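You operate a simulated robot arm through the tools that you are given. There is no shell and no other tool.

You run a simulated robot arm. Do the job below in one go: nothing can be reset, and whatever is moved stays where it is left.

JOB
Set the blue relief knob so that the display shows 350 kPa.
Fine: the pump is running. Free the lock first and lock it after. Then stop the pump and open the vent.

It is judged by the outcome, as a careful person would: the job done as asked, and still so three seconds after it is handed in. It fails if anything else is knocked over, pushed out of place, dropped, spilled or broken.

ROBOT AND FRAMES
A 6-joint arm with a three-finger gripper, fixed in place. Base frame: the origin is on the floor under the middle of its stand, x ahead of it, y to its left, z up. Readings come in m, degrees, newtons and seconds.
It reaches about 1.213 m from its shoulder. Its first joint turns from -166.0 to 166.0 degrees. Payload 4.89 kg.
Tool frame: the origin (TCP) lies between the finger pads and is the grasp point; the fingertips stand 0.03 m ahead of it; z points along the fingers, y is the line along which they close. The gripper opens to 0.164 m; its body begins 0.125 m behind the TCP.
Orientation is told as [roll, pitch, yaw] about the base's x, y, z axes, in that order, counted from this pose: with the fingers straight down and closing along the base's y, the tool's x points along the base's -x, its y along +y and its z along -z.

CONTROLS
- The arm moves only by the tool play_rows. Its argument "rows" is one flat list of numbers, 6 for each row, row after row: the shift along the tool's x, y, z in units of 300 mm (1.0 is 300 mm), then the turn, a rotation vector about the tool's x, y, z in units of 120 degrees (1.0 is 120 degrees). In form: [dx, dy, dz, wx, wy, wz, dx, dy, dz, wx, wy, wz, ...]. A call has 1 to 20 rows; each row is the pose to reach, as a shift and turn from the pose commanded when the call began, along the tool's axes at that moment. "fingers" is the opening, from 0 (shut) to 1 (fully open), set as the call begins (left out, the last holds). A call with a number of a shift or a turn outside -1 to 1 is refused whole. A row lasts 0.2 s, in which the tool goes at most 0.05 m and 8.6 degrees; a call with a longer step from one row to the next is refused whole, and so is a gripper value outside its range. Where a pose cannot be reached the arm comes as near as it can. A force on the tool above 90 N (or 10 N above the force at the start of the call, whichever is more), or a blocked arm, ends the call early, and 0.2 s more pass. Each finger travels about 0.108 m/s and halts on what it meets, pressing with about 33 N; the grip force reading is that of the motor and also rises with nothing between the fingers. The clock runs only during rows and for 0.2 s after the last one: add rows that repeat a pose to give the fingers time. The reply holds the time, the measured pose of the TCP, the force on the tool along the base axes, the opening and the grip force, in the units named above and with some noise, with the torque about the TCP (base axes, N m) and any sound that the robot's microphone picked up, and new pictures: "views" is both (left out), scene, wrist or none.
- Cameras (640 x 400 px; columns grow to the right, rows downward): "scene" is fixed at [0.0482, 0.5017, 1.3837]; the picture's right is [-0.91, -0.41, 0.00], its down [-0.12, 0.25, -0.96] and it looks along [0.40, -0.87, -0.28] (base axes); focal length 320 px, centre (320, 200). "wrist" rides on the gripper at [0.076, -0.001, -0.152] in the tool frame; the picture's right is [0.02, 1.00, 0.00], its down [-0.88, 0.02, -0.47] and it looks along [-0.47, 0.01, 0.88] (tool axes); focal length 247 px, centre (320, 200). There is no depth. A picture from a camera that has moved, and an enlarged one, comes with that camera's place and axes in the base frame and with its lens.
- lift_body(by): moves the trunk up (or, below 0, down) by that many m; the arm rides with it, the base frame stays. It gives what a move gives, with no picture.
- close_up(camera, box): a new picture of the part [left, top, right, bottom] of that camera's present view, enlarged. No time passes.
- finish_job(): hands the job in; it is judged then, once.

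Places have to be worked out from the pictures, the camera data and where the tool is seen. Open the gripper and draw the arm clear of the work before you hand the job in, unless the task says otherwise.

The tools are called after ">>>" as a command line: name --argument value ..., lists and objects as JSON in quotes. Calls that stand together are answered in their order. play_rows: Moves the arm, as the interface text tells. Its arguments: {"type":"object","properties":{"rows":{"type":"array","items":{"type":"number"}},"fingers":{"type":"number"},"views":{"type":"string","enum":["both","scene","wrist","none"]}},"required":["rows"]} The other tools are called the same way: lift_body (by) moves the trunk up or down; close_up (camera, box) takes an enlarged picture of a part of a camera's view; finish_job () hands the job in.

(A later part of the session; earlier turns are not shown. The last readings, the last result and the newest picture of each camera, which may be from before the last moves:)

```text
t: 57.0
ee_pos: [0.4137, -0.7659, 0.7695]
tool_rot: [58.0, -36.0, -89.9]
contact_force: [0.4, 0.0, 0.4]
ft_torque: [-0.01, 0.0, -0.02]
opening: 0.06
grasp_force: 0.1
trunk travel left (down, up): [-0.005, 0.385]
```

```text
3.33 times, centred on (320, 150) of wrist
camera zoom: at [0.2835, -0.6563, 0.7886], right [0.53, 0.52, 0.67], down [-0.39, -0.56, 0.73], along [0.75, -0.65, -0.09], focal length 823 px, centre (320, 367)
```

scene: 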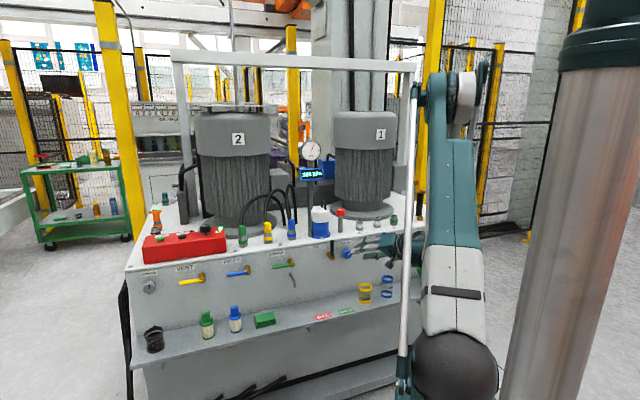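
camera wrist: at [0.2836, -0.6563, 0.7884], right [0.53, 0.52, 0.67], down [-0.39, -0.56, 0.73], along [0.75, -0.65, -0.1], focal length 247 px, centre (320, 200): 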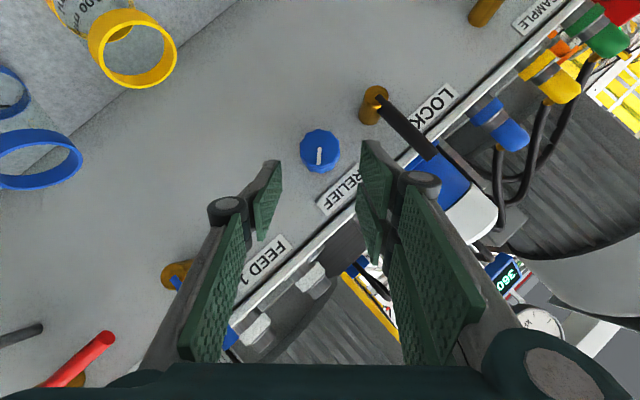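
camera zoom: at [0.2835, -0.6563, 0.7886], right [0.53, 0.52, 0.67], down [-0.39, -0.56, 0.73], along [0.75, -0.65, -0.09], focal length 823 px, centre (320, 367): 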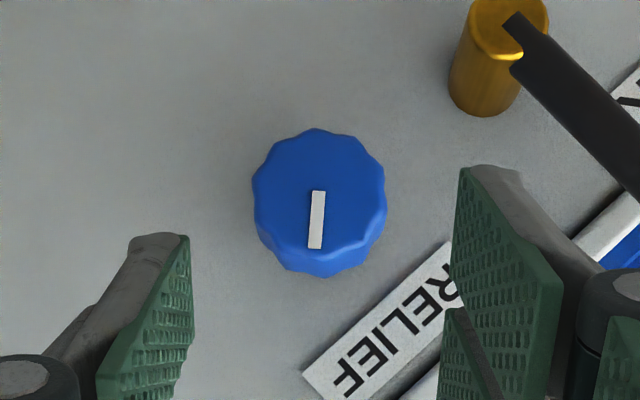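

Steady at 360 (needle measures about 354–356). I go back in, regrip, and turn about 4.5° counter-clockwise.

>>> play_rows --rows '[0, 0, 0.08, 0, 0, 0, 0, 0, 0.16, 0, 0, 0, 0, 0, 0.23, 0, 0, 0, 0, 0, 0.28, 0, 0, 0, 0, 0, 0.28, 0, 0, 0]' --views "none"

>>> play_rows --rows '[0, 0, 0, 0, 0, 0, 0, 0, 0, 0, 0, 0, 0, 0, 0, 0, 0, 0, 0, 0, 0, 0, 0, 0, 0, 0, 0, 0, 0, 0]' --fingers 0 --views "wrist"

>>> close_up --camera "scene" --box '[280, 130, 360, 180]'

```text
t: 58.2
ee_pos: [0.4856, -0.7916, 0.7325]
tool_rot: [58.0, -35.8, -89.8]
contact_force: [0.0, 0.8, -0.6]
ft_torque: [-0.02, 0.03, -0.04]
opening: 0.0601
grasp_force: 0.2
trunk travel left (down, up): [-0.005, 0.385]
```

```text
t: 59.4
ee_pos: [0.4859, -0.791, 0.7315]
tool_rot: [58.0, -36.0, -89.9]
contact_force: [15.9, 0.5, 10.9]
ft_torque: [-0.26, -0.41, 0.44]
opening: 0.0411
grasp_force: 44.6
trunk travel left (down, up): [-0.005, 0.385]
camera wrist: at [0.3547, -0.6819, 0.7521], right [0.53, 0.52, 0.67], down [-0.39, -0.56, 0.73], along [0.75, -0.65, -0.09], focal length 247 px, centre (320, 200)
```

wrist: 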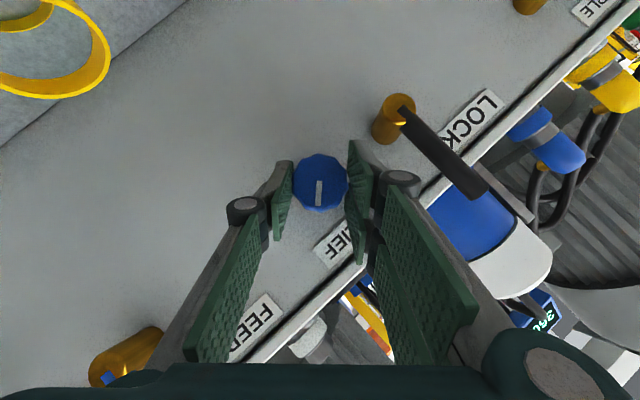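

```text
8.00 times, centred on (320, 155) of scene
camera zoom: at [0.0482, 0.5017, 1.3837], right [-0.91, -0.41, 0.0], down [-0.12, 0.25, -0.96], along [0.4, -0.87, -0.28], focal length 2559 px, centre (320, 560)
```

zoom: 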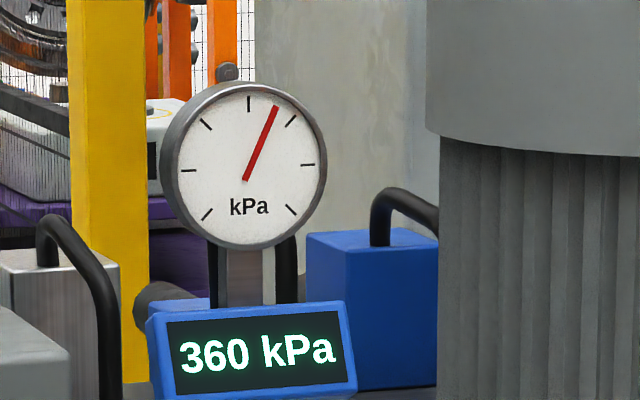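

Regripped, reading unchanged at 360. I turn 4.5° counter-clockwise and hold three seconds.

>>> play_rows --rows '[0, 0.0012, 0, 0.011, -0.0001, -0.0152, 0, 0.0024, 0, 0.022, -0.0001, -0.0304, 0, 0.0024, 0, 0.022, -0.0001, -0.0304, 0, 0.0024, 0, 0.022, -0.0001, -0.0304, 0, 0.0024, 0, 0.022, -0.0001, -0.0304, 0, 0.0024, 0, 0.022, -0.0001, -0.0304, 0, 0.0024, 0, 0.022, -0.0001, -0.0304, 0, 0.0024, 0, 0.022, -0.0001, -0.0304, 0, 0.0024, 0, 0.022, -0.0001, -0.0304, 0, 0.0024, 0, 0.022, -0.0001, -0.0304, 0, 0.0024, 0, 0.022, -0.0001, -0.0304, 0, 0.0024, 0, 0.022, -0.0001, -0.0304, 0, 0.0024, 0, 0.022, -0.0001, -0.0304, 0, 0.0024, 0, 0.022, -0.0001, -0.0304, 0, 0.0024, 0, 0.022, -0.0001, -0.0304]' --views "none"

>>> close_up --camera "scene" --box '[300, 138, 324, 154]'

>>> close_up --camera "scene" --box '[280, 130, 360, 180]'

```text
t: 62.6
ee_pos: [0.4862, -0.7904, 0.7324]
tool_rot: [53.7, -38.9, -87.3]
contact_force: [19.4, -18.6, 17.0]
ft_torque: [-0.51, -0.66, -0.08]
opening: 0.0411
grasp_force: 44.6
trunk travel left (down, up): [-0.005, 0.385]
```

```text
16.00 times, centred on (312, 146) of scene
camera zoom: at [0.0482, 0.5017, 1.3837], right [-0.91, -0.41, 0.0], down [-0.12, 0.25, -0.96], along [0.4, -0.87, -0.28], focal length 5119 px, centre (448, 1064)
```

zoom: 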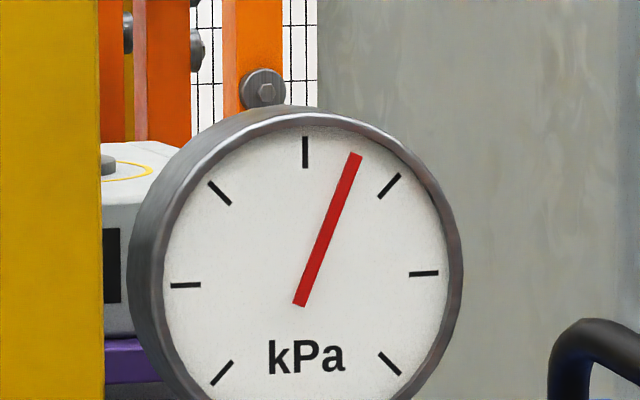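

```text
8.00 times, centred on (320, 155) of scene
camera zoom: at [0.0482, 0.5017, 1.3837], right [-0.91, -0.41, 0.0], down [-0.12, 0.25, -0.96], along [0.4, -0.87, -0.28], focal length 2559 px, centre (320, 560)
```

zoom: 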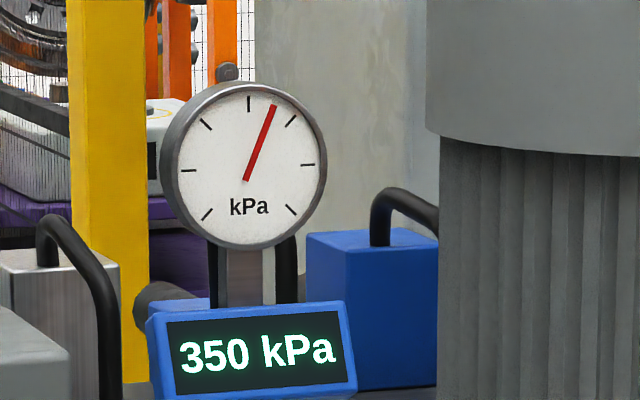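

Display 350, and the needle measures 22.4°, i.e. about 350. I release and retreat, then verify after settling.

>>> play_rows --rows '[0, 0, 0, 0, 0, 0, 0, 0, 0, 0, 0, 0]' --fingers 0.366 --views "none"

>>> play_rows --rows '[0, 0, -0.05, 0, 0, 0, 0, 0, -0.12, 0, 0, 0, 0, 0, -0.2, 0, 0, 0, 0, 0, -0.3, 0, 0, 0, 0, 0, -0.3, 0, 0, 0, 0, 0, -0.3, 0, 0, 0, 0, 0, -0.3, 0, 0, 0, 0, 0, -0.3, 0, 0, 0, 0, 0, -0.3, 0, 0, 0, 0, 0, -0.3, 0, 0, 0, 0, 0, -0.3, 0, 0, 0, 0, 0, -0.3, 0, 0, 0, 0, 0, -0.3, 0, 0, 0]' --views "wrist"

>>> close_up --camera "scene" --box '[300, 138, 324, 154]'

>>> close_up --camera "scene" --box '[280, 130, 360, 180]'

```text
t: 63.2
ee_pos: [0.4869, -0.7895, 0.731]
tool_rot: [53.8, -38.9, -87.3]
contact_force: [0.5, 0.3, 0.4]
ft_torque: [0.01, -0.02, -0.01]
opening: 0.0599
grasp_force: 0.0
trunk travel left (down, up): [-0.005, 0.385]
```

```text
t: 66.0
ee_pos: [0.4131, -0.7602, 0.7758]
tool_rot: [53.8, -38.9, -87.4]
contact_force: [0.0, -0.7, 0.0]
ft_torque: [0.0, -0.01, -0.01]
opening: 0.0601
grasp_force: 0.0
trunk travel left (down, up): [-0.005, 0.385]
camera wrist: at [0.2831, -0.65, 0.7965], right [0.57, 0.55, 0.61], down [-0.35, -0.52, 0.78], along [0.75, -0.66, -0.1], focal length 247 px, centre (320, 200)
```

wrist: 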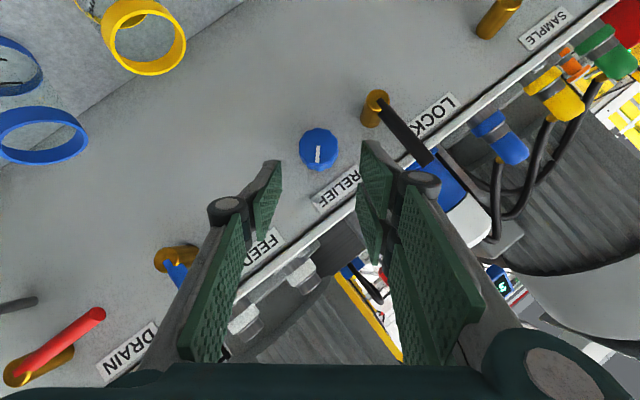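

```text
16.00 times, centred on (312, 146) of scene
camera zoom: at [0.0482, 0.5017, 1.3837], right [-0.91, -0.41, 0.0], down [-0.12, 0.25, -0.96], along [0.4, -0.87, -0.28], focal length 5119 px, centre (448, 1064)
```

zoom: 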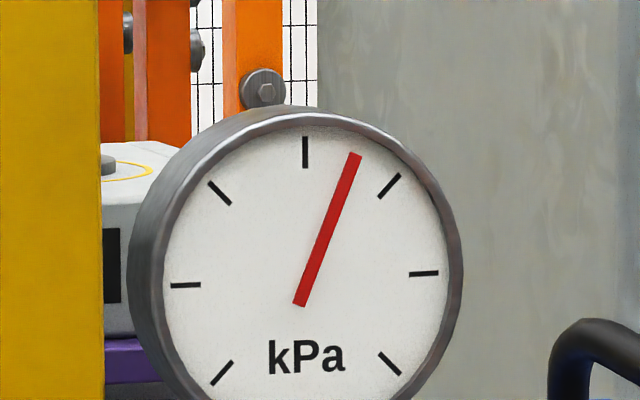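

```text
8.00 times, centred on (320, 155) of scene
camera zoom: at [0.0482, 0.5017, 1.3837], right [-0.91, -0.41, 0.0], down [-0.12, 0.25, -0.96], along [0.4, -0.87, -0.28], focal length 2559 px, centre (320, 560)
```

zoom: 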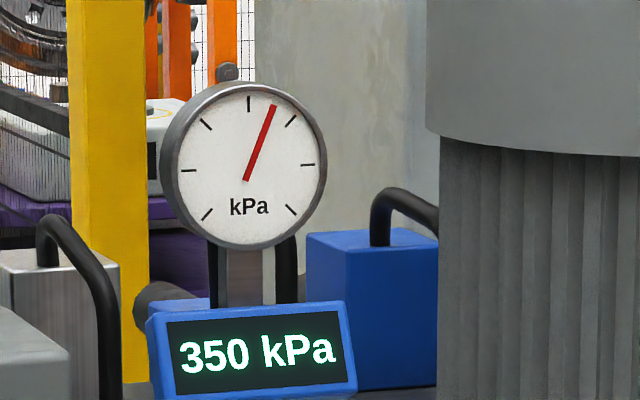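

350 kPa holds after release. To lock again I'll push the upright lever from its right side over to the left. First I close the fingers and roll the tool to a thin-tip orientation, in two calls, lifted clear of the panel.

>>> play_rows --rows '[0, 0.0265, -0.0182, 0.0107, 0.0089, -0.0628, 0, 0.053, -0.0363, 0.0214, 0.0178, -0.1256, 0, 0.0795, -0.0545, 0.0321, 0.0267, -0.1884, 0, 0.106, -0.0727, 0.0428, 0.0356, -0.2513, 0, 0.1325, -0.0908, 0.0534, 0.0445, -0.3141, 0, 0.159, -0.109, 0.0641, 0.0534, -0.3769, 0, 0.1855, -0.1271, 0.0748, 0.0623, -0.4397, 0, 0.212, -0.1453, 0.0855, 0.0712, -0.5025]' --fingers 0 --views "none"

```text
t: 67.8
ee_pos: [0.413, -0.7108, 0.8359]
tool_rot: [-24.6, -48.0, 0.6]
contact_force: [0.6, -1.5, -0.9]
ft_torque: [0.04, -0.02, 0.04]
opening: 0.0
grasp_force: 33.3
trunk travel left (down, up): [-0.005, 0.385]
```

First half done with no limit. Second half of the roll, moving to standoff to the right of the LOCK lever's upper part.

>>> play_rows --rows '[-0.0027, 0.0123, 0.0223, 0.0107, 0.0089, -0.0628, -0.0054, 0.0247, 0.0447, 0.0214, 0.0178, -0.1256, -0.0081, 0.037, 0.067, 0.0321, 0.0267, -0.1884, -0.0109, 0.0494, 0.0894, 0.0428, 0.0356, -0.2513, -0.0136, 0.0617, 0.1117, 0.0534, 0.0445, -0.3141, -0.0163, 0.074, 0.134, 0.0641, 0.0534, -0.3769, -0.019, 0.0864, 0.1564, 0.0748, 0.0623, -0.4397, -0.0217, 0.0987, 0.1787, 0.0855, 0.0712, -0.5025]' --views "both"

```text
t: 69.6
ee_pos: [0.4613, -0.7058, 0.7985]
tool_rot: [-56.0, 0.1, 43.6]
contact_force: [-0.3, 0.6, 0.7]
ft_torque: [0.04, -0.01, 0.02]
opening: 0.0
grasp_force: 32.6
trunk travel left (down, up): [-0.005, 0.385]
camera wrist: at [0.3198, -0.6672, 0.8859], right [-0.4, 0.39, -0.83], down [0.36, 0.9, 0.25], along [0.84, -0.2, -0.5], focal length 247 px, centre (320, 200)
```

scene: 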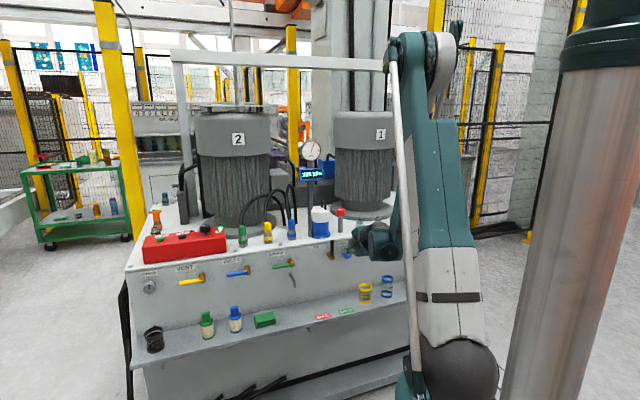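
wrist: 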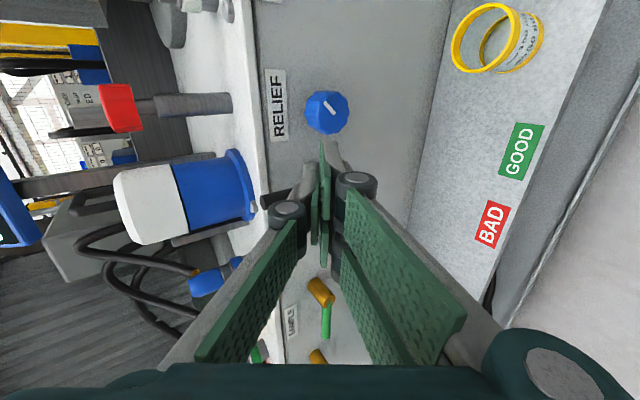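

The tool is positioned right of the lever with a thin tip, camera on the right. I advance the tip to lever depth in the gap between the LOCK lever and the RELIEF knob, above the knob and below the table lip.

>>> play_rows --rows '[0, -0.0335, 0.0805, 0, 0, 0, 0, -0.067, 0.1611, 0, 0, 0, 0, -0.1005, 0.2416, 0, 0, 0]' --views "both"

>>> close_up --camera "wrist" --box '[240, 90, 400, 290]'

>>> close_up --camera "scene" --box '[300, 215, 396, 275]'

```text
t: 70.4
ee_pos: [0.5148, -0.7616, 0.7839]
tool_rot: [-56.0, 0.0, 43.7]
contact_force: [-0.8, 2.0, 1.0]
ft_torque: [0.06, 0.01, -0.05]
opening: 0.0
grasp_force: 33.0
trunk travel left (down, up): [-0.005, 0.385]
camera wrist: at [0.3727, -0.723, 0.871], right [-0.4, 0.39, -0.83], down [0.36, 0.9, 0.25], along [0.84, -0.2, -0.5], focal length 247 px, centre (320, 200)
```

scene: 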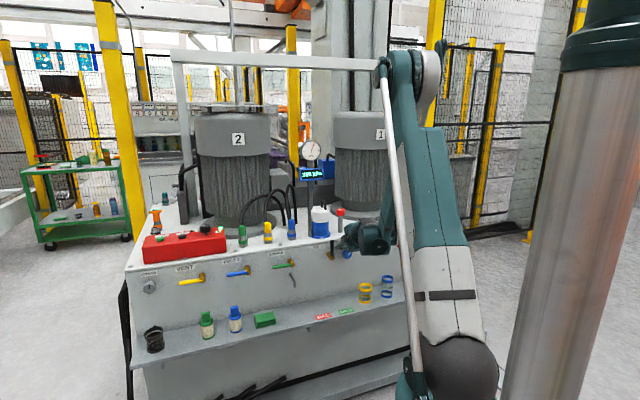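
wrist: 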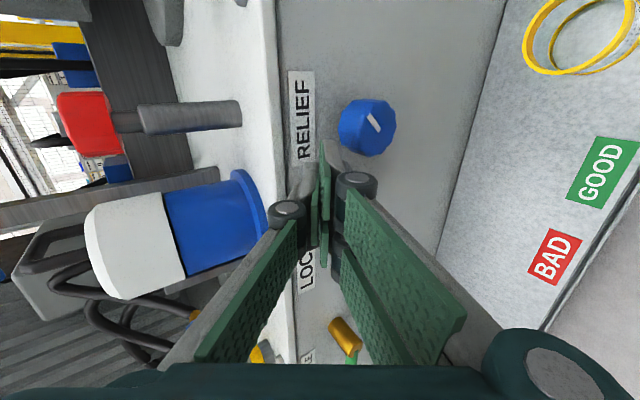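

```text
2.00 times, centred on (320, 190) of wrist
camera zoom: at [0.3727, -0.723, 0.871], right [-0.4, 0.39, -0.83], down [0.36, 0.9, 0.25], along [0.84, -0.2, -0.5], focal length 494 px, centre (320, 220)
```

zoom: 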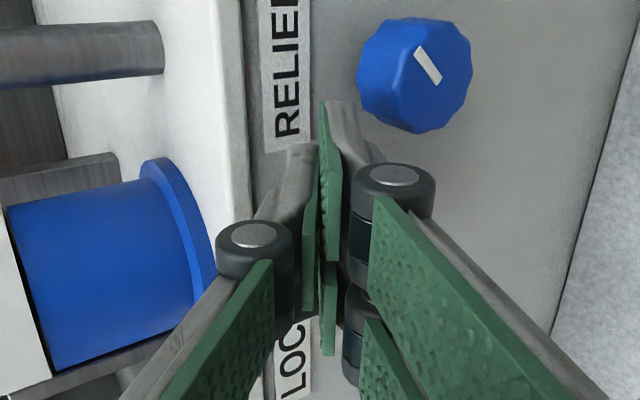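

```text
6.67 times, centred on (348, 245) of scene
camera zoom: at [0.0482, 0.5017, 1.3837], right [-0.91, -0.41, 0.0], down [-0.12, 0.25, -0.96], along [0.4, -0.87, -0.28], focal length 2133 px, centre (133, -100)
```

zoom: 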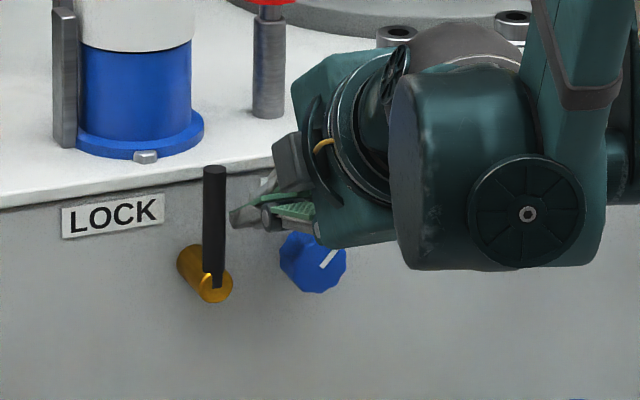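

The fingertips sit just right of the upright lever. I push it left along its arc, to about 45° first.

>>> play_rows --rows '[-0.0243, 0.0097, 0.0065, 0, 0, 0, -0.0448, 0.0005, 0.0003, 0, 0, 0, -0.0653, -0.0088, -0.006, 0, 0, 0, -0.0897, -0.0116, -0.0079, 0, 0, 0, -0.114, -0.0144, -0.0097, 0, 0, 0, -0.141, -0.0114, -0.0077, 0, 0, 0, -0.168, -0.0083, -0.0056, 0, 0, 0]' --views "both"

>>> close_up --camera "scene" --box '[300, 215, 396, 275]'

```text
t: 72.0
ee_pos: [0.5519, -0.7267, 0.7873]
tool_rot: [-56.0, 0.0, 43.6]
contact_force: [0.0, -0.3, 0.3]
ft_torque: [0.01, -0.05, 0.03]
opening: 0.0
grasp_force: 32.8
trunk travel left (down, up): [-0.005, 0.385]
camera wrist: at [0.409, -0.6885, 0.8732], right [-0.4, 0.39, -0.83], down [0.36, 0.9, 0.25], along [0.84, -0.2, -0.5], focal length 247 px, centre (320, 200)
```

scene: 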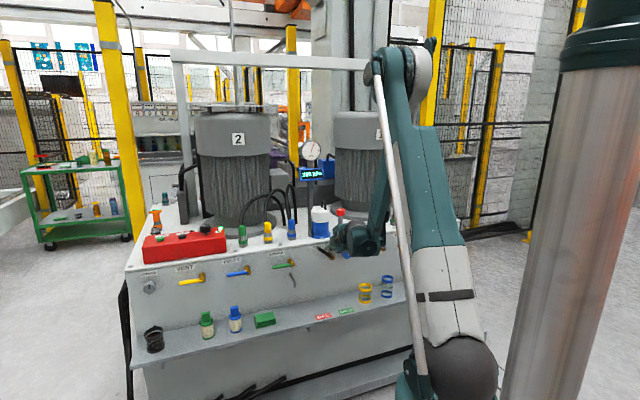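
wrist: 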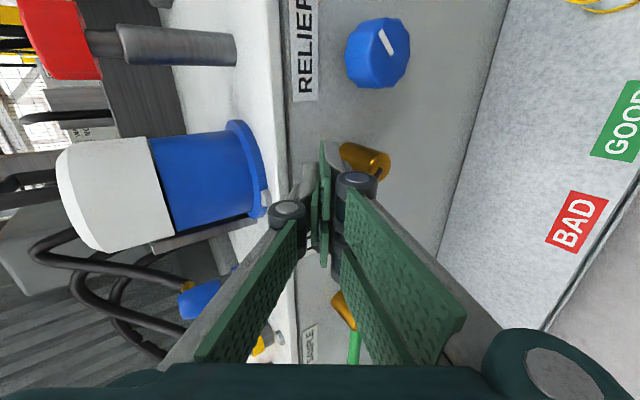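

```text
6.67 times, centred on (348, 245) of scene
camera zoom: at [0.0482, 0.5017, 1.3837], right [-0.91, -0.41, 0.0], down [-0.12, 0.25, -0.96], along [0.4, -0.87, -0.28], focal length 2133 px, centre (133, -100)
```

zoom: 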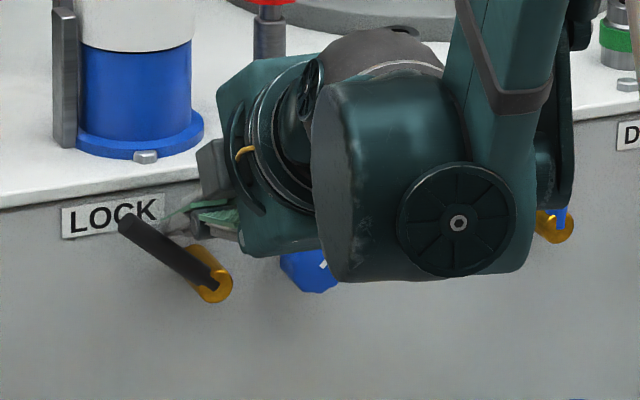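

The lever is at about 45° and following well. I continue pushing it left and down to the horizontal.

>>> play_rows --rows '[-0.0279, 0.0104, 0.007, 0, 0, 0, -0.0557, 0.0207, 0.014, 0, 0, 0, -0.0807, 0.0387, 0.0261, 0, 0, 0, -0.1057, 0.0566, 0.0382, 0, 0, 0, -0.1177, 0.0736, 0.0497, 0, 0, 0, -0.1297, 0.0906, 0.0611, 0, 0, 0, -0.1413, 0.1075, 0.0725, 0, 0, 0]' --views "both"

>>> close_up --camera "scene" --box '[280, 215, 376, 275]'

```text
t: 73.8
ee_pos: [0.5799, -0.7001, 0.7532]
tool_rot: [-56.7, 0.4, 43.4]
contact_force: [-0.1, -5.5, 51.2]
ft_torque: [-1.43, 0.47, 0.08]
opening: 0.0
grasp_force: 33.4
trunk travel left (down, up): [-0.005, 0.385]
stopped in row 7: the force on the tool passed its limit at 94 N (the readings are from after the stop); the commanded pose is now the measured one
camera wrist: at [0.4369, -0.6594, 0.8387], right [-0.4, 0.38, -0.84], down [0.36, 0.9, 0.24], along [0.84, -0.21, -0.49], focal length 247 px, centre (320, 200)
```

scene: 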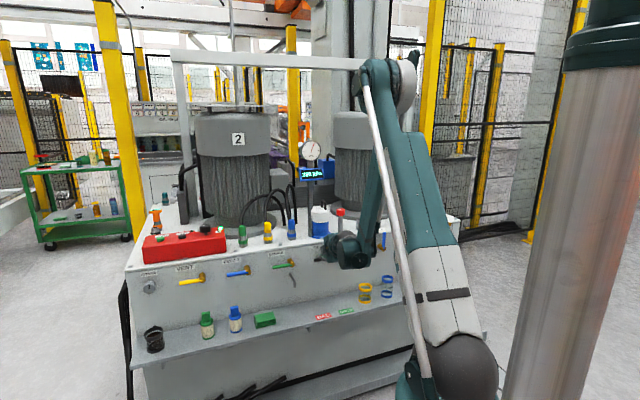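
wrist: 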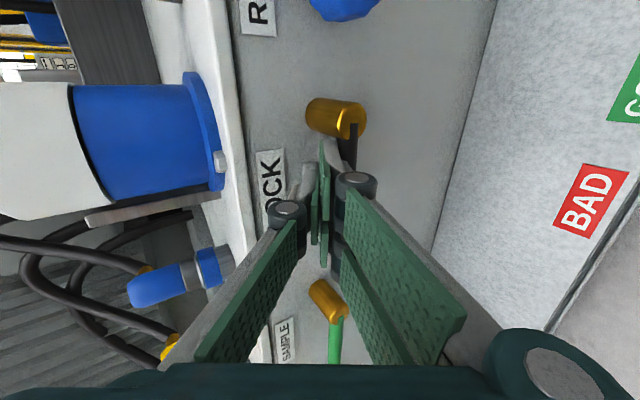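

```text
6.67 times, centred on (328, 245) of scene
camera zoom: at [0.0482, 0.5017, 1.3837], right [-0.91, -0.41, 0.0], down [-0.12, 0.25, -0.96], along [0.4, -0.87, -0.28], focal length 2133 px, centre (267, -100)
```

zoom: 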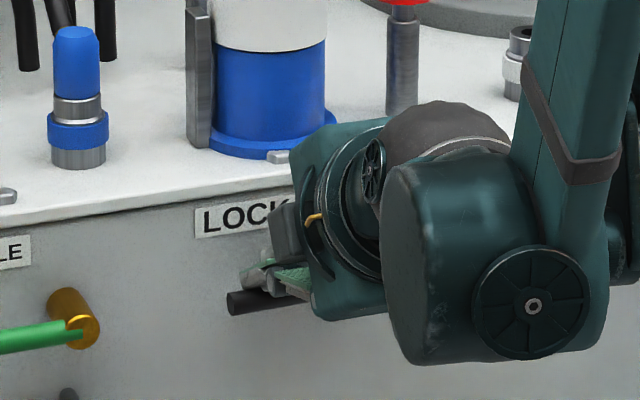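

The lever met its left stop (94 N upward on the tool) and lies horizontal where it began, so it is locked. I lift off and retreat, then check lever, knob and display.

>>> play_rows --rows '[0, -0.0277, -0.0186, 0, 0, 0, 0, -0.0691, -0.0466, 0, 0, 0, 0, 0.0055, -0.1572, 0, 0, 0, 0, 0.0314, -0.2402, 0, 0, 0, 0, 0.0572, -0.3233, 0, 0, 0]' --views "both"

>>> close_up --camera "wrist" --box '[220, 20, 412, 140]'

>>> close_up --camera "scene" --box '[280, 130, 360, 180]'

>>> close_up --camera "scene" --box '[280, 215, 376, 275]'

```text
t: 75.0
ee_pos: [0.5189, -0.6349, 0.7891]
tool_rot: [-56.3, 0.3, 43.4]
contact_force: [1.2, -1.5, -1.0]
ft_torque: [-0.01, -0.03, 0.02]
opening: 0.0002
grasp_force: 32.7
trunk travel left (down, up): [-0.005, 0.385]
camera wrist: at [0.3759, -0.5952, 0.8758], right [-0.4, 0.39, -0.83], down [0.36, 0.9, 0.24], along [0.84, -0.2, -0.5], focal length 247 px, centre (320, 200)
```

scene: 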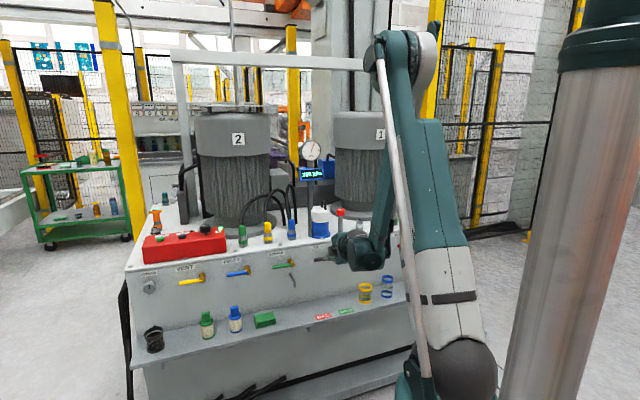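
wrist: 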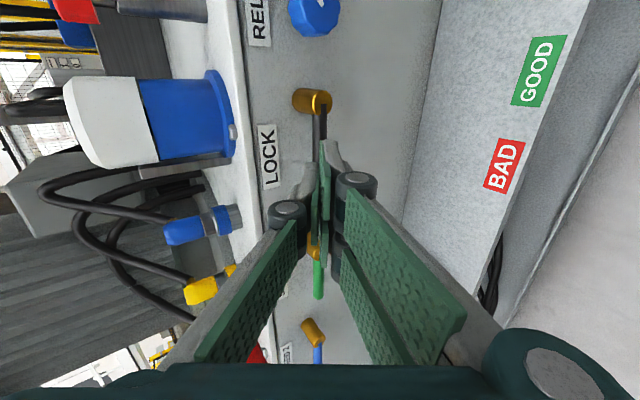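

```text
3.33 times, centred on (316, 80) of wrist
camera zoom: at [0.3759, -0.5952, 0.8758], right [-0.4, 0.39, -0.83], down [0.36, 0.9, 0.24], along [0.84, -0.2, -0.5], focal length 823 px, centre (333, 600)
```

zoom: 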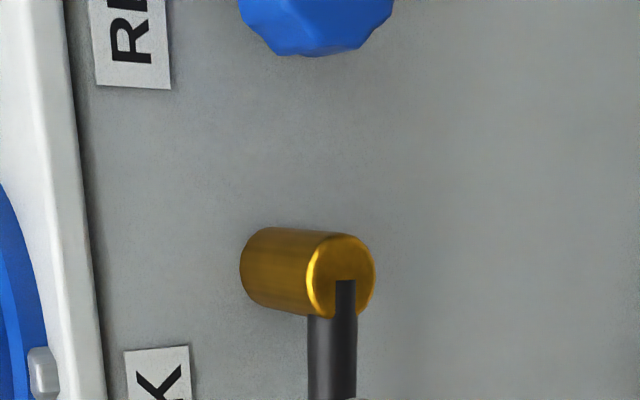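

```text
8.00 times, centred on (320, 155) of scene
camera zoom: at [0.0482, 0.5017, 1.3837], right [-0.91, -0.41, 0.0], down [-0.12, 0.25, -0.96], along [0.4, -0.87, -0.28], focal length 2559 px, centre (320, 560)
```

zoom: 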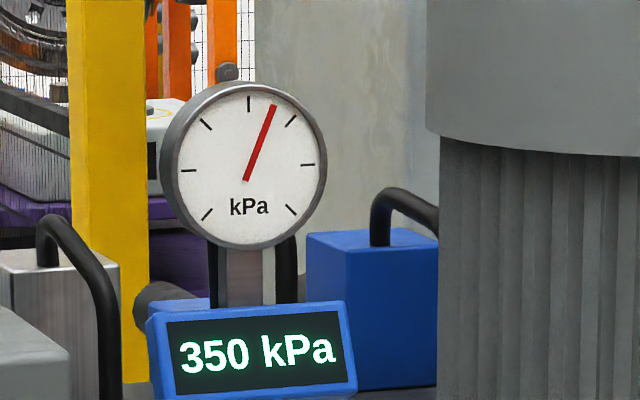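

```text
6.67 times, centred on (328, 245) of scene
camera zoom: at [0.0482, 0.5017, 1.3837], right [-0.91, -0.41, 0.0], down [-0.12, 0.25, -0.96], along [0.4, -0.87, -0.28], focal length 2133 px, centre (267, -100)
```

zoom: 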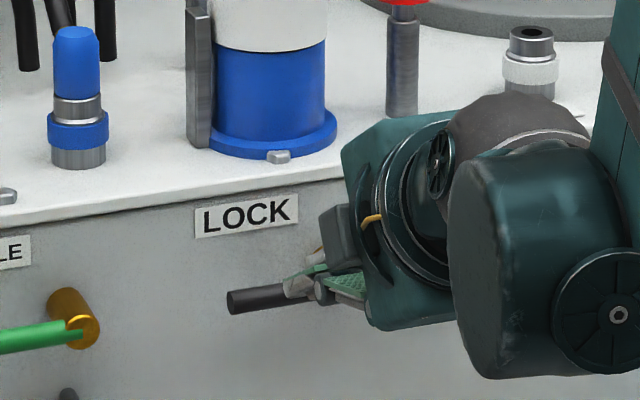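

LOCK is back at its stop and the display holds 350 kPa. Next is STOP on the red box; by stereo its top is near (1.064, -0.368, 0.873). I raise the tool away from the panel and turn it toward the box, tilting further down.

>>> play_rows --rows '[-0.0984, -0.0573, -0.0642, -0.0094, -0.0107, -0.0088, -0.1968, -0.1147, -0.1284, -0.0187, -0.0214, -0.0176, -0.2952, -0.172, -0.1926, -0.0281, -0.0321, -0.0264, -0.3936, -0.2293, -0.2568, -0.0374, -0.0428, -0.0352, -0.492, -0.2867, -0.321, -0.0468, -0.0536, -0.044, -0.5904, -0.344, -0.3852, -0.0562, -0.0643, -0.0527, -0.6888, -0.4013, -0.4494, -0.0655, -0.075, -0.0615, -0.7872, -0.4586, -0.5136, -0.0749, -0.0857, -0.0703, -0.8856, -0.516, -0.5778, -0.0842, -0.0964, -0.0791, -0.984, -0.5733, -0.642, -0.0936, -0.1071, -0.0879]' --views "both"

```text
t: 77.2
ee_pos: [0.688, -0.3839, 1.0388]
tool_rot: [-45.0, 0.3, 60.0]
contact_force: [0.5, -0.1, 0.3]
ft_torque: [0.04, 0.0, 0.05]
opening: 0.0
grasp_force: 33.2
trunk travel left (down, up): [-0.005, 0.385]
camera wrist: at [0.5564, -0.396, 1.1478], right [-0.62, 0.33, -0.71], down [0.14, 0.94, 0.32], along [0.77, 0.1, -0.63], focal length 247 px, centre (320, 200)
```

scene: 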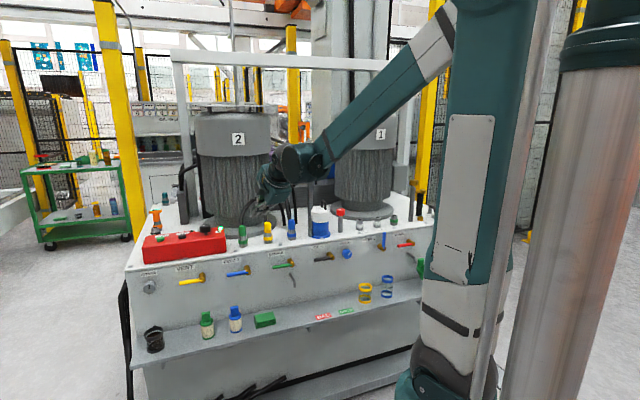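
wrist: 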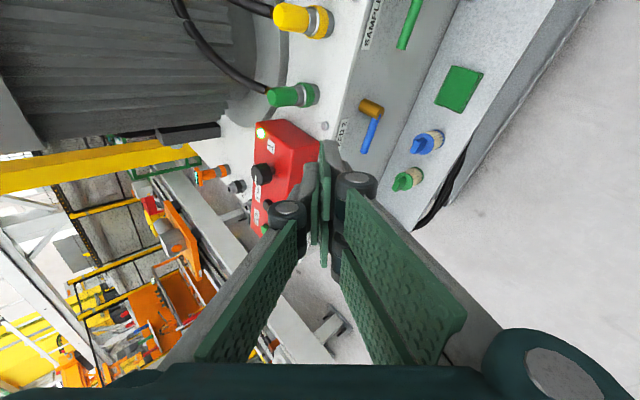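

LED 1 is lit on the red box and the arm moves freely here. I move to hover about 9 cm above STOP with the closed fingertips pointing steeply down.

>>> play_rows --rows '[-0.0664, -0.0598, 0.0841, -0.0166, -0.0053, -0.0076, -0.1328, -0.1195, 0.1682, -0.0332, -0.0106, -0.0151, -0.1992, -0.1793, 0.2523, -0.0499, -0.0159, -0.0227, -0.2656, -0.2391, 0.3364, -0.0665, -0.0212, -0.0302, -0.332, -0.2989, 0.4205, -0.0831, -0.0265, -0.0378, -0.3984, -0.3586, 0.5046, -0.0997, -0.0317, -0.0453, -0.4648, -0.4184, 0.5887, -0.1163, -0.037, -0.0529, -0.5312, -0.4782, 0.6728, -0.133, -0.0423, -0.0604, -0.5976, -0.5379, 0.7569, -0.1496, -0.0476, -0.068, -0.664, -0.5977, 0.841, -0.1662, -0.0529, -0.0755]' --views "both"

>>> close_up --camera "scene" --box '[136, 202, 232, 272]'

```text
t: 79.4
ee_pos: [1.0506, -0.3627, 0.9857]
tool_rot: [-25.0, 0.2, 71.0]
contact_force: [-1.4, 0.1, 2.6]
ft_torque: [0.04, -0.17, 0.01]
opening: 0.0
grasp_force: 32.7
trunk travel left (down, up): [-0.005, 0.385]
camera wrist: at [0.9665, -0.4139, 1.1247], right [-0.86, 0.27, -0.42], down [0.08, 0.9, 0.42], along [0.5, 0.33, -0.8], focal length 247 px, centre (320, 200)
```

scene: 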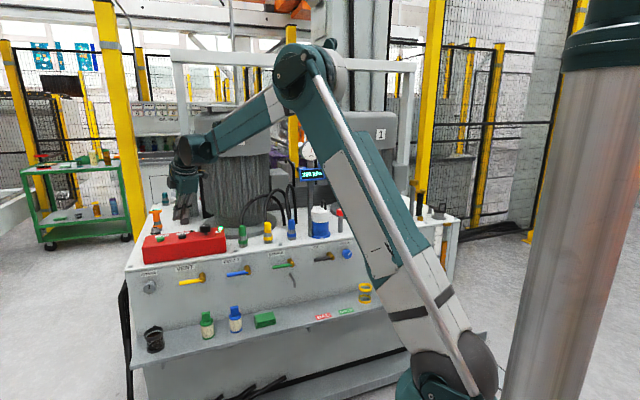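
wrist: 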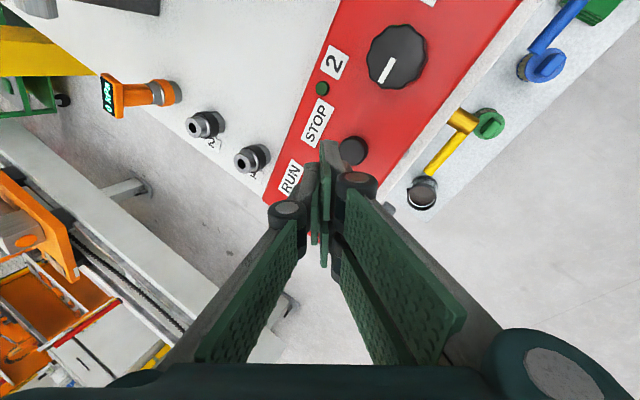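

```text
5.71 times, centred on (184, 237) of scene
camera zoom: at [0.0482, 0.5017, 1.3837], right [-0.91, -0.41, 0.0], down [-0.12, 0.25, -0.96], along [0.4, -0.87, -0.28], focal length 1828 px, centre (1097, -11)
```

zoom: 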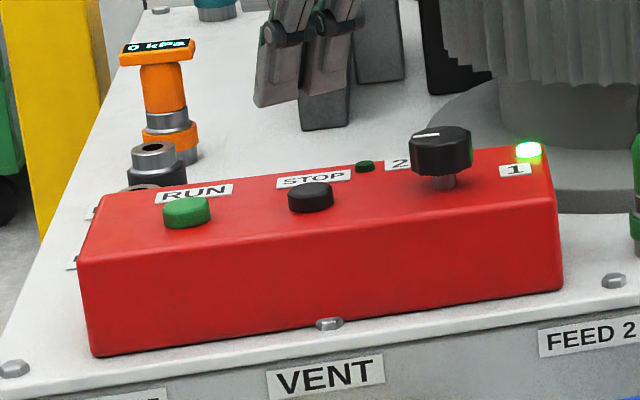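

The fingertips are right above STOP. LED 1 is lit and an orange sensor shows "0 kPa". I descend to just above the button and check alignment.

>>> play_rows --rows '[0.0005, 0.02, 0.0642, 0, 0, 0, 0.001, 0.0471, 0.1437, 0, 0, 0, 0.001, 0.0795, 0.2131, 0, 0, 0]' --views "both"

>>> close_up --camera "scene" --box '[136, 202, 232, 272]'

>>> close_up --camera "wrist" --box '[240, 50, 480, 200]'

```text
t: 80.2
ee_pos: [1.0566, -0.3654, 0.9168]
tool_rot: [-25.0, 0.1, 71.0]
contact_force: [-1.8, 0.5, 0.1]
ft_torque: [-0.02, -0.08, 0.0]
opening: 0.0
grasp_force: 32.9
trunk travel left (down, up): [-0.005, 0.385]
camera wrist: at [0.971, -0.4154, 1.0558], right [-0.86, 0.27, -0.42], down [0.08, 0.9, 0.42], along [0.5, 0.33, -0.8], focal length 247 px, centre (320, 200)
```

scene: 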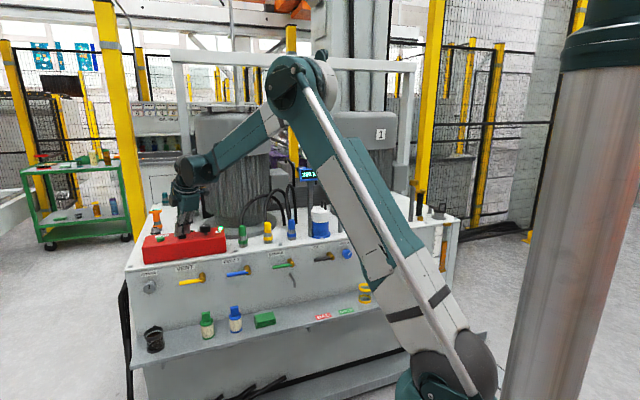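
wrist: 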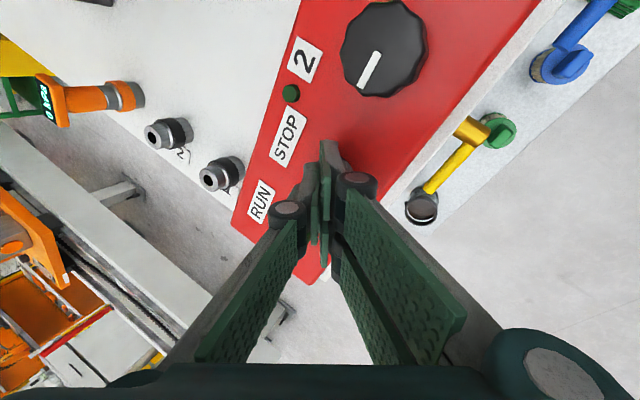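

```text
5.71 times, centred on (184, 237) of scene
camera zoom: at [0.0482, 0.5017, 1.3837], right [-0.91, -0.41, 0.0], down [-0.12, 0.25, -0.96], along [0.4, -0.87, -0.28], focal length 1828 px, centre (1097, -11)
```

zoom: 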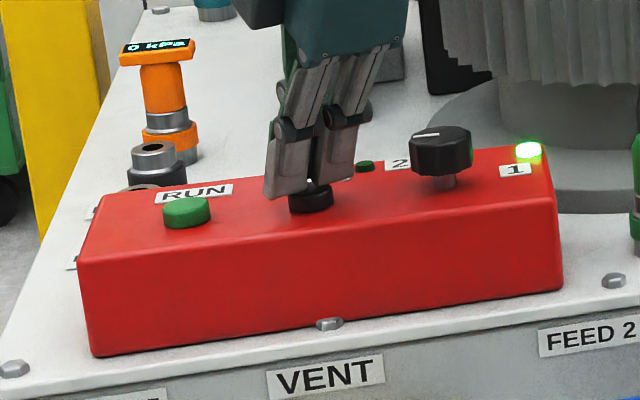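

```text
2.67 times, centred on (360, 125) of wrist
camera zoom: at [0.971, -0.4154, 1.0558], right [-0.86, 0.27, -0.42], down [0.08, 0.9, 0.42], along [0.5, 0.33, -0.8], focal length 659 px, centre (213, 400)
```

zoom: 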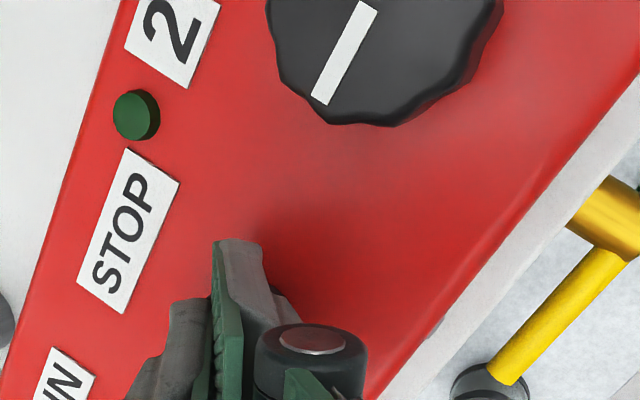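

The two fingertips are about 1 cm above the STOP button, straddling its centre. I press down in small steps.

>>> play_rows --rows '[0, 0.007, 0.0151, 0, 0, 0, 0, 0.0127, 0.0272, 0, 0, 0, 0, 0.0169, 0.0363, 0, 0, 0, 0, 0.0197, 0.0423, 0, 0, 0]' --views "none"

>>> close_up --camera "scene" --box '[136, 202, 232, 272]'

```text
t: 81.2
ee_pos: [1.0553, -0.3655, 0.9051]
tool_rot: [-25.1, 0.2, 71.0]
contact_force: [2.1, 1.2, 26.7]
ft_torque: [0.03, -0.14, 0.02]
opening: 0.0
grasp_force: 32.6
trunk travel left (down, up): [-0.005, 0.385]
heard: click
```

```text
5.71 times, centred on (184, 237) of scene
camera zoom: at [0.0482, 0.5017, 1.3837], right [-0.91, -0.41, 0.0], down [-0.12, 0.25, -0.96], along [0.4, -0.87, -0.28], focal length 1828 px, centre (1097, -11)
```

zoom: 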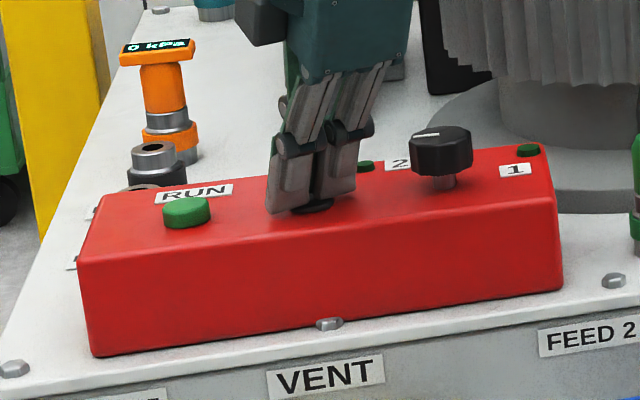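

A click was heard and LED 1 went dark, so the pump stopped. I lift straight up off the button and check.

>>> play_rows --rows '[0, -0.0211, -0.0453, 0, 0, 0, 0, -0.0634, -0.1359, 0, 0, 0, 0, -0.1268, -0.2719, 0, 0, 0]' --views "both"

>>> close_up --camera "scene" --box '[136, 202, 232, 272]'

>>> close_up --camera "scene" --box '[280, 130, 360, 180]'

>>> close_up --camera "scene" --box '[130, 250, 290, 350]'

```text
t: 82.0
ee_pos: [1.0587, -0.3667, 0.9934]
tool_rot: [-25.0, 0.2, 70.9]
contact_force: [0.9, -0.7, -1.3]
ft_torque: [0.01, 0.08, -0.02]
opening: 0.0
grasp_force: 33.0
trunk travel left (down, up): [-0.005, 0.385]
camera wrist: at [0.974, -0.4181, 1.1329], right [-0.86, 0.27, -0.42], down [0.08, 0.9, 0.42], along [0.5, 0.33, -0.8], focal length 247 px, centre (320, 200)
```

scene: 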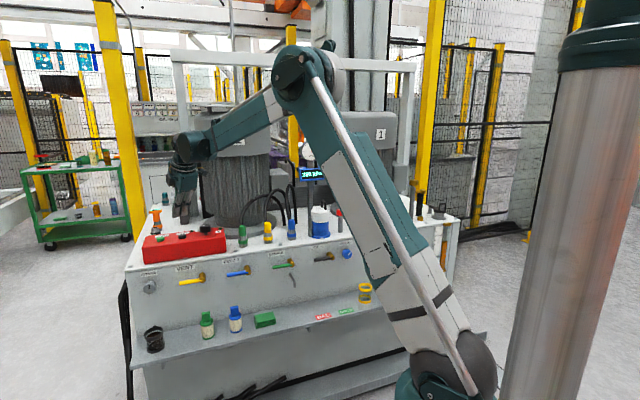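
wrist: 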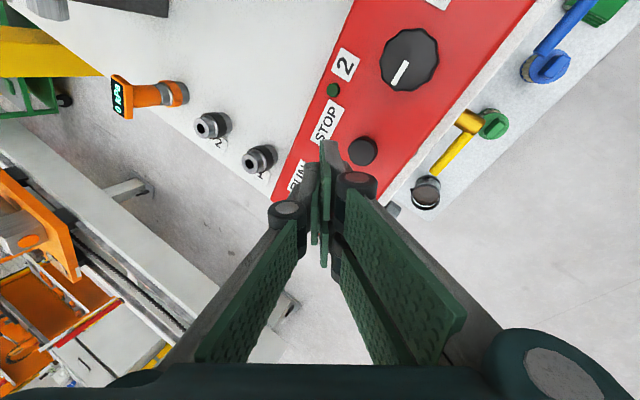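

```text
5.71 times, centred on (184, 237) of scene
camera zoom: at [0.0482, 0.5017, 1.3837], right [-0.91, -0.41, 0.0], down [-0.12, 0.25, -0.96], along [0.4, -0.87, -0.28], focal length 1828 px, centre (1097, -11)
```

zoom: 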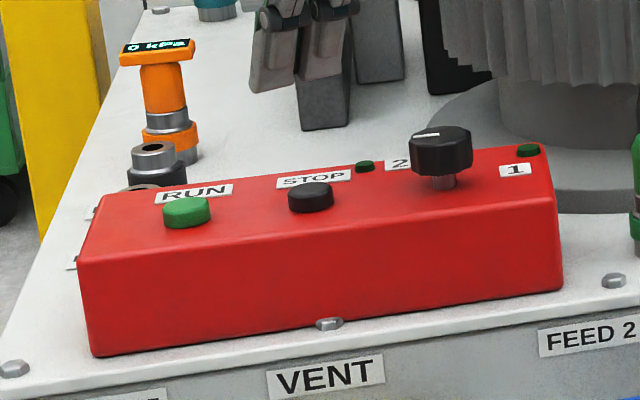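

```text
8.00 times, centred on (320, 155) of scene
camera zoom: at [0.0482, 0.5017, 1.3837], right [-0.91, -0.41, 0.0], down [-0.12, 0.25, -0.96], along [0.4, -0.87, -0.28], focal length 2559 px, centre (320, 560)
```

zoom: 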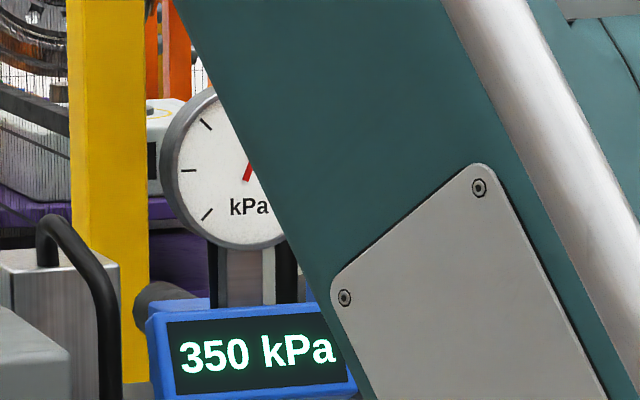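

```text
4.00 times, centred on (210, 300) of scene
camera zoom: at [0.0482, 0.5017, 1.3837], right [-0.91, -0.41, 0.0], down [-0.12, 0.25, -0.96], along [0.4, -0.87, -0.28], focal length 1280 px, centre (760, -200)
```

zoom: 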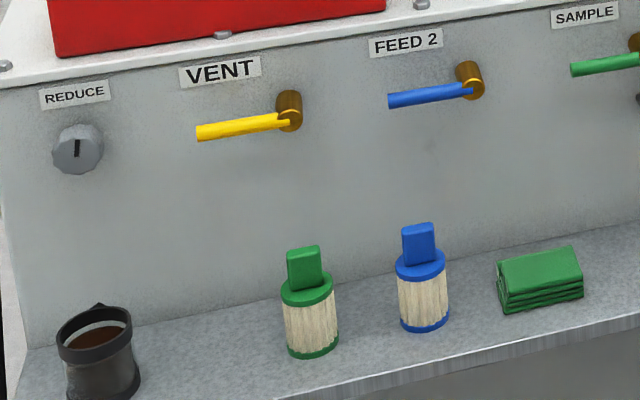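

Pump stopped (LED 1 dark, display holding 350). Now VENT: its yellow lever points left like the others that are closed, while FEED 1's open lever points up. I go back the way I came to the clear pose in front of the panel.

>>> play_rows --rows '[0.0461, 0.0973, -0.0622, 0.0166, 0.0053, 0.0076, 0.0922, 0.1946, -0.1243, 0.0332, 0.0106, 0.0151, 0.1383, 0.2919, -0.1865, 0.0499, 0.0159, 0.0227, 0.1844, 0.3892, -0.2487, 0.0665, 0.0212, 0.0302, 0.2305, 0.4865, -0.3109, 0.0831, 0.0265, 0.0378, 0.2766, 0.5838, -0.373, 0.0997, 0.0317, 0.0453, 0.3227, 0.6811, -0.4352, 0.1163, 0.037, 0.0529, 0.3688, 0.7784, -0.4974, 0.133, 0.0423, 0.0604, 0.4149, 0.8757, -0.5595, 0.1496, 0.0476, 0.068, 0.461, 0.973, -0.6217, 0.1662, 0.0529, 0.0755]' --views "none"

```text
t: 84.2
ee_pos: [0.6886, -0.3857, 1.039]
tool_rot: [-45.0, 0.2, 60.0]
contact_force: [2.0, -1.1, -0.5]
ft_torque: [0.03, 0.11, -0.03]
opening: 0.0
grasp_force: 32.7
trunk travel left (down, up): [-0.005, 0.385]
```

Back at the clear pose. I now lower in front of the panel, keeping the tool in the arm's plane while flattening the tilt to 32°.

>>> play_rows --rows '[-0.0437, 0.0873, 0.0611, 0.018, -0.0022, -0.0017, -0.0873, 0.1747, 0.1222, 0.0361, -0.0044, -0.0035, -0.131, 0.262, 0.1834, 0.0542, -0.0066, -0.0052, -0.1747, 0.3493, 0.2445, 0.0722, -0.0087, -0.0069, -0.2183, 0.4367, 0.3056, 0.0903, -0.0109, -0.0087, -0.262, 0.524, 0.3667, 0.1083, -0.0131, -0.0104]' --views "wrist"

```text
t: 85.6
ee_pos: [0.6971, -0.3007, 0.8517]
tool_rot: [-58.1, 0.2, 62.0]
contact_force: [-2.5, 0.4, 0.2]
ft_torque: [-0.01, -0.05, 0.01]
opening: 0.0001
grasp_force: 32.6
trunk travel left (down, up): [-0.005, 0.385]
camera wrist: at [0.5478, -0.3065, 0.9336], right [-0.48, 0.23, -0.85], down [0.05, 0.97, 0.23], along [0.88, 0.07, -0.48], focal length 247 px, centre (320, 200)
```

wrist: 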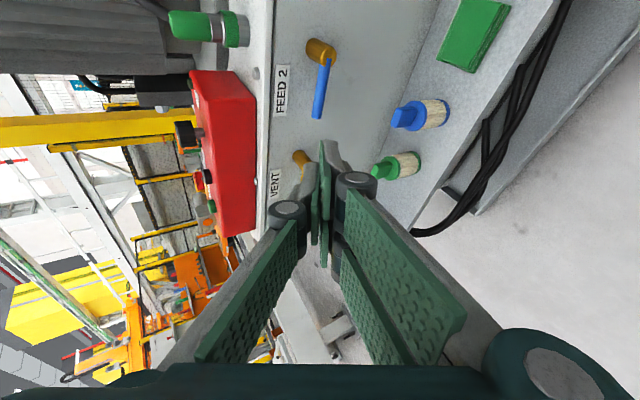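

In reach. Now I move left to stand in front of VENT at standoff, turning the tool closer to the panel normal.

>>> play_rows --rows '[-0.0915, -0.0172, 0.0817, 0.0028, 0.0167, 0.01, -0.183, -0.0344, 0.1635, 0.0055, 0.0333, 0.02, -0.2745, -0.0517, 0.2452, 0.0083, 0.05, 0.0301, -0.366, -0.0689, 0.3269, 0.011, 0.0667, 0.0401, -0.4575, -0.0861, 0.4087, 0.0138, 0.0833, 0.0501, -0.549, -0.1033, 0.4904, 0.0165, 0.1, 0.0601]' --views "both"

>>> close_up --camera "scene" --box '[130, 250, 290, 350]'

```text
t: 87.0
ee_pos: [0.8974, -0.2239, 0.8024]
tool_rot: [-60.2, 0.1, 47.9]
contact_force: [-2.0, -0.1, 1.3]
ft_torque: [0.17, 0.01, 0.22]
opening: 0.0001
grasp_force: 32.8
trunk travel left (down, up): [-0.005, 0.385]
camera wrist: at [0.7486, -0.1907, 0.8795], right [-0.39, 0.32, -0.87], down [0.28, 0.94, 0.22], along [0.88, -0.16, -0.45], focal length 247 px, centre (320, 200)
```

scene: 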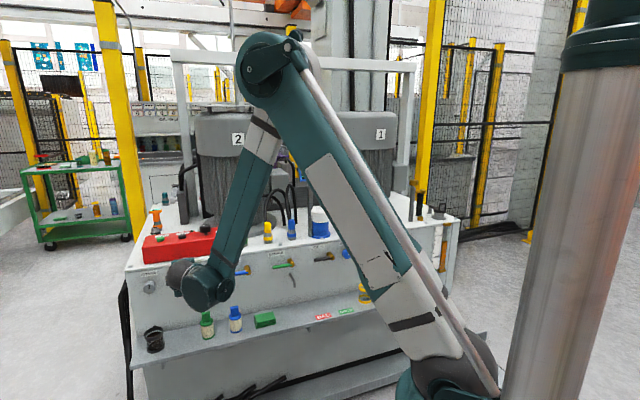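
wrist: 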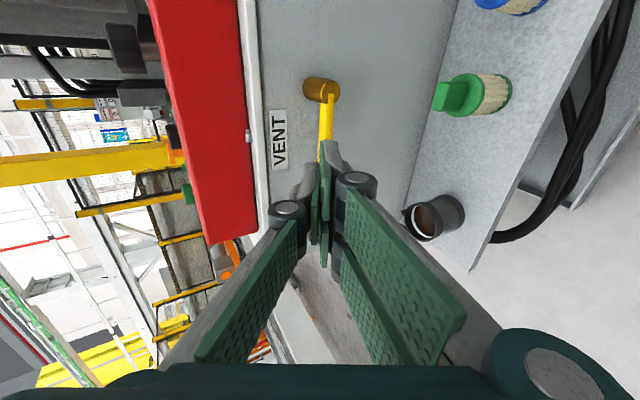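

```text
4.00 times, centred on (210, 300) of scene
camera zoom: at [0.0482, 0.5017, 1.3837], right [-0.91, -0.41, 0.0], down [-0.12, 0.25, -0.96], along [0.4, -0.87, -0.28], focal length 1280 px, centre (760, -200)
```

zoom: 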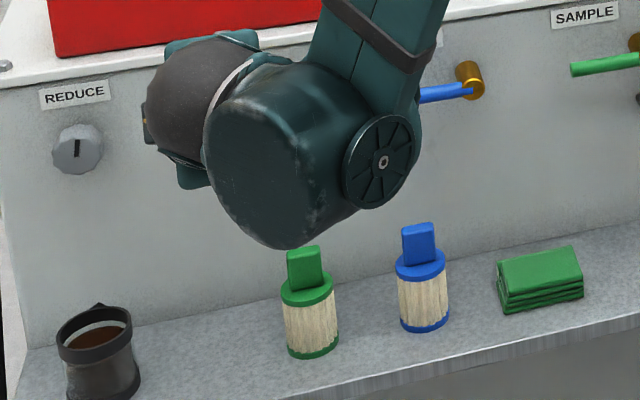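

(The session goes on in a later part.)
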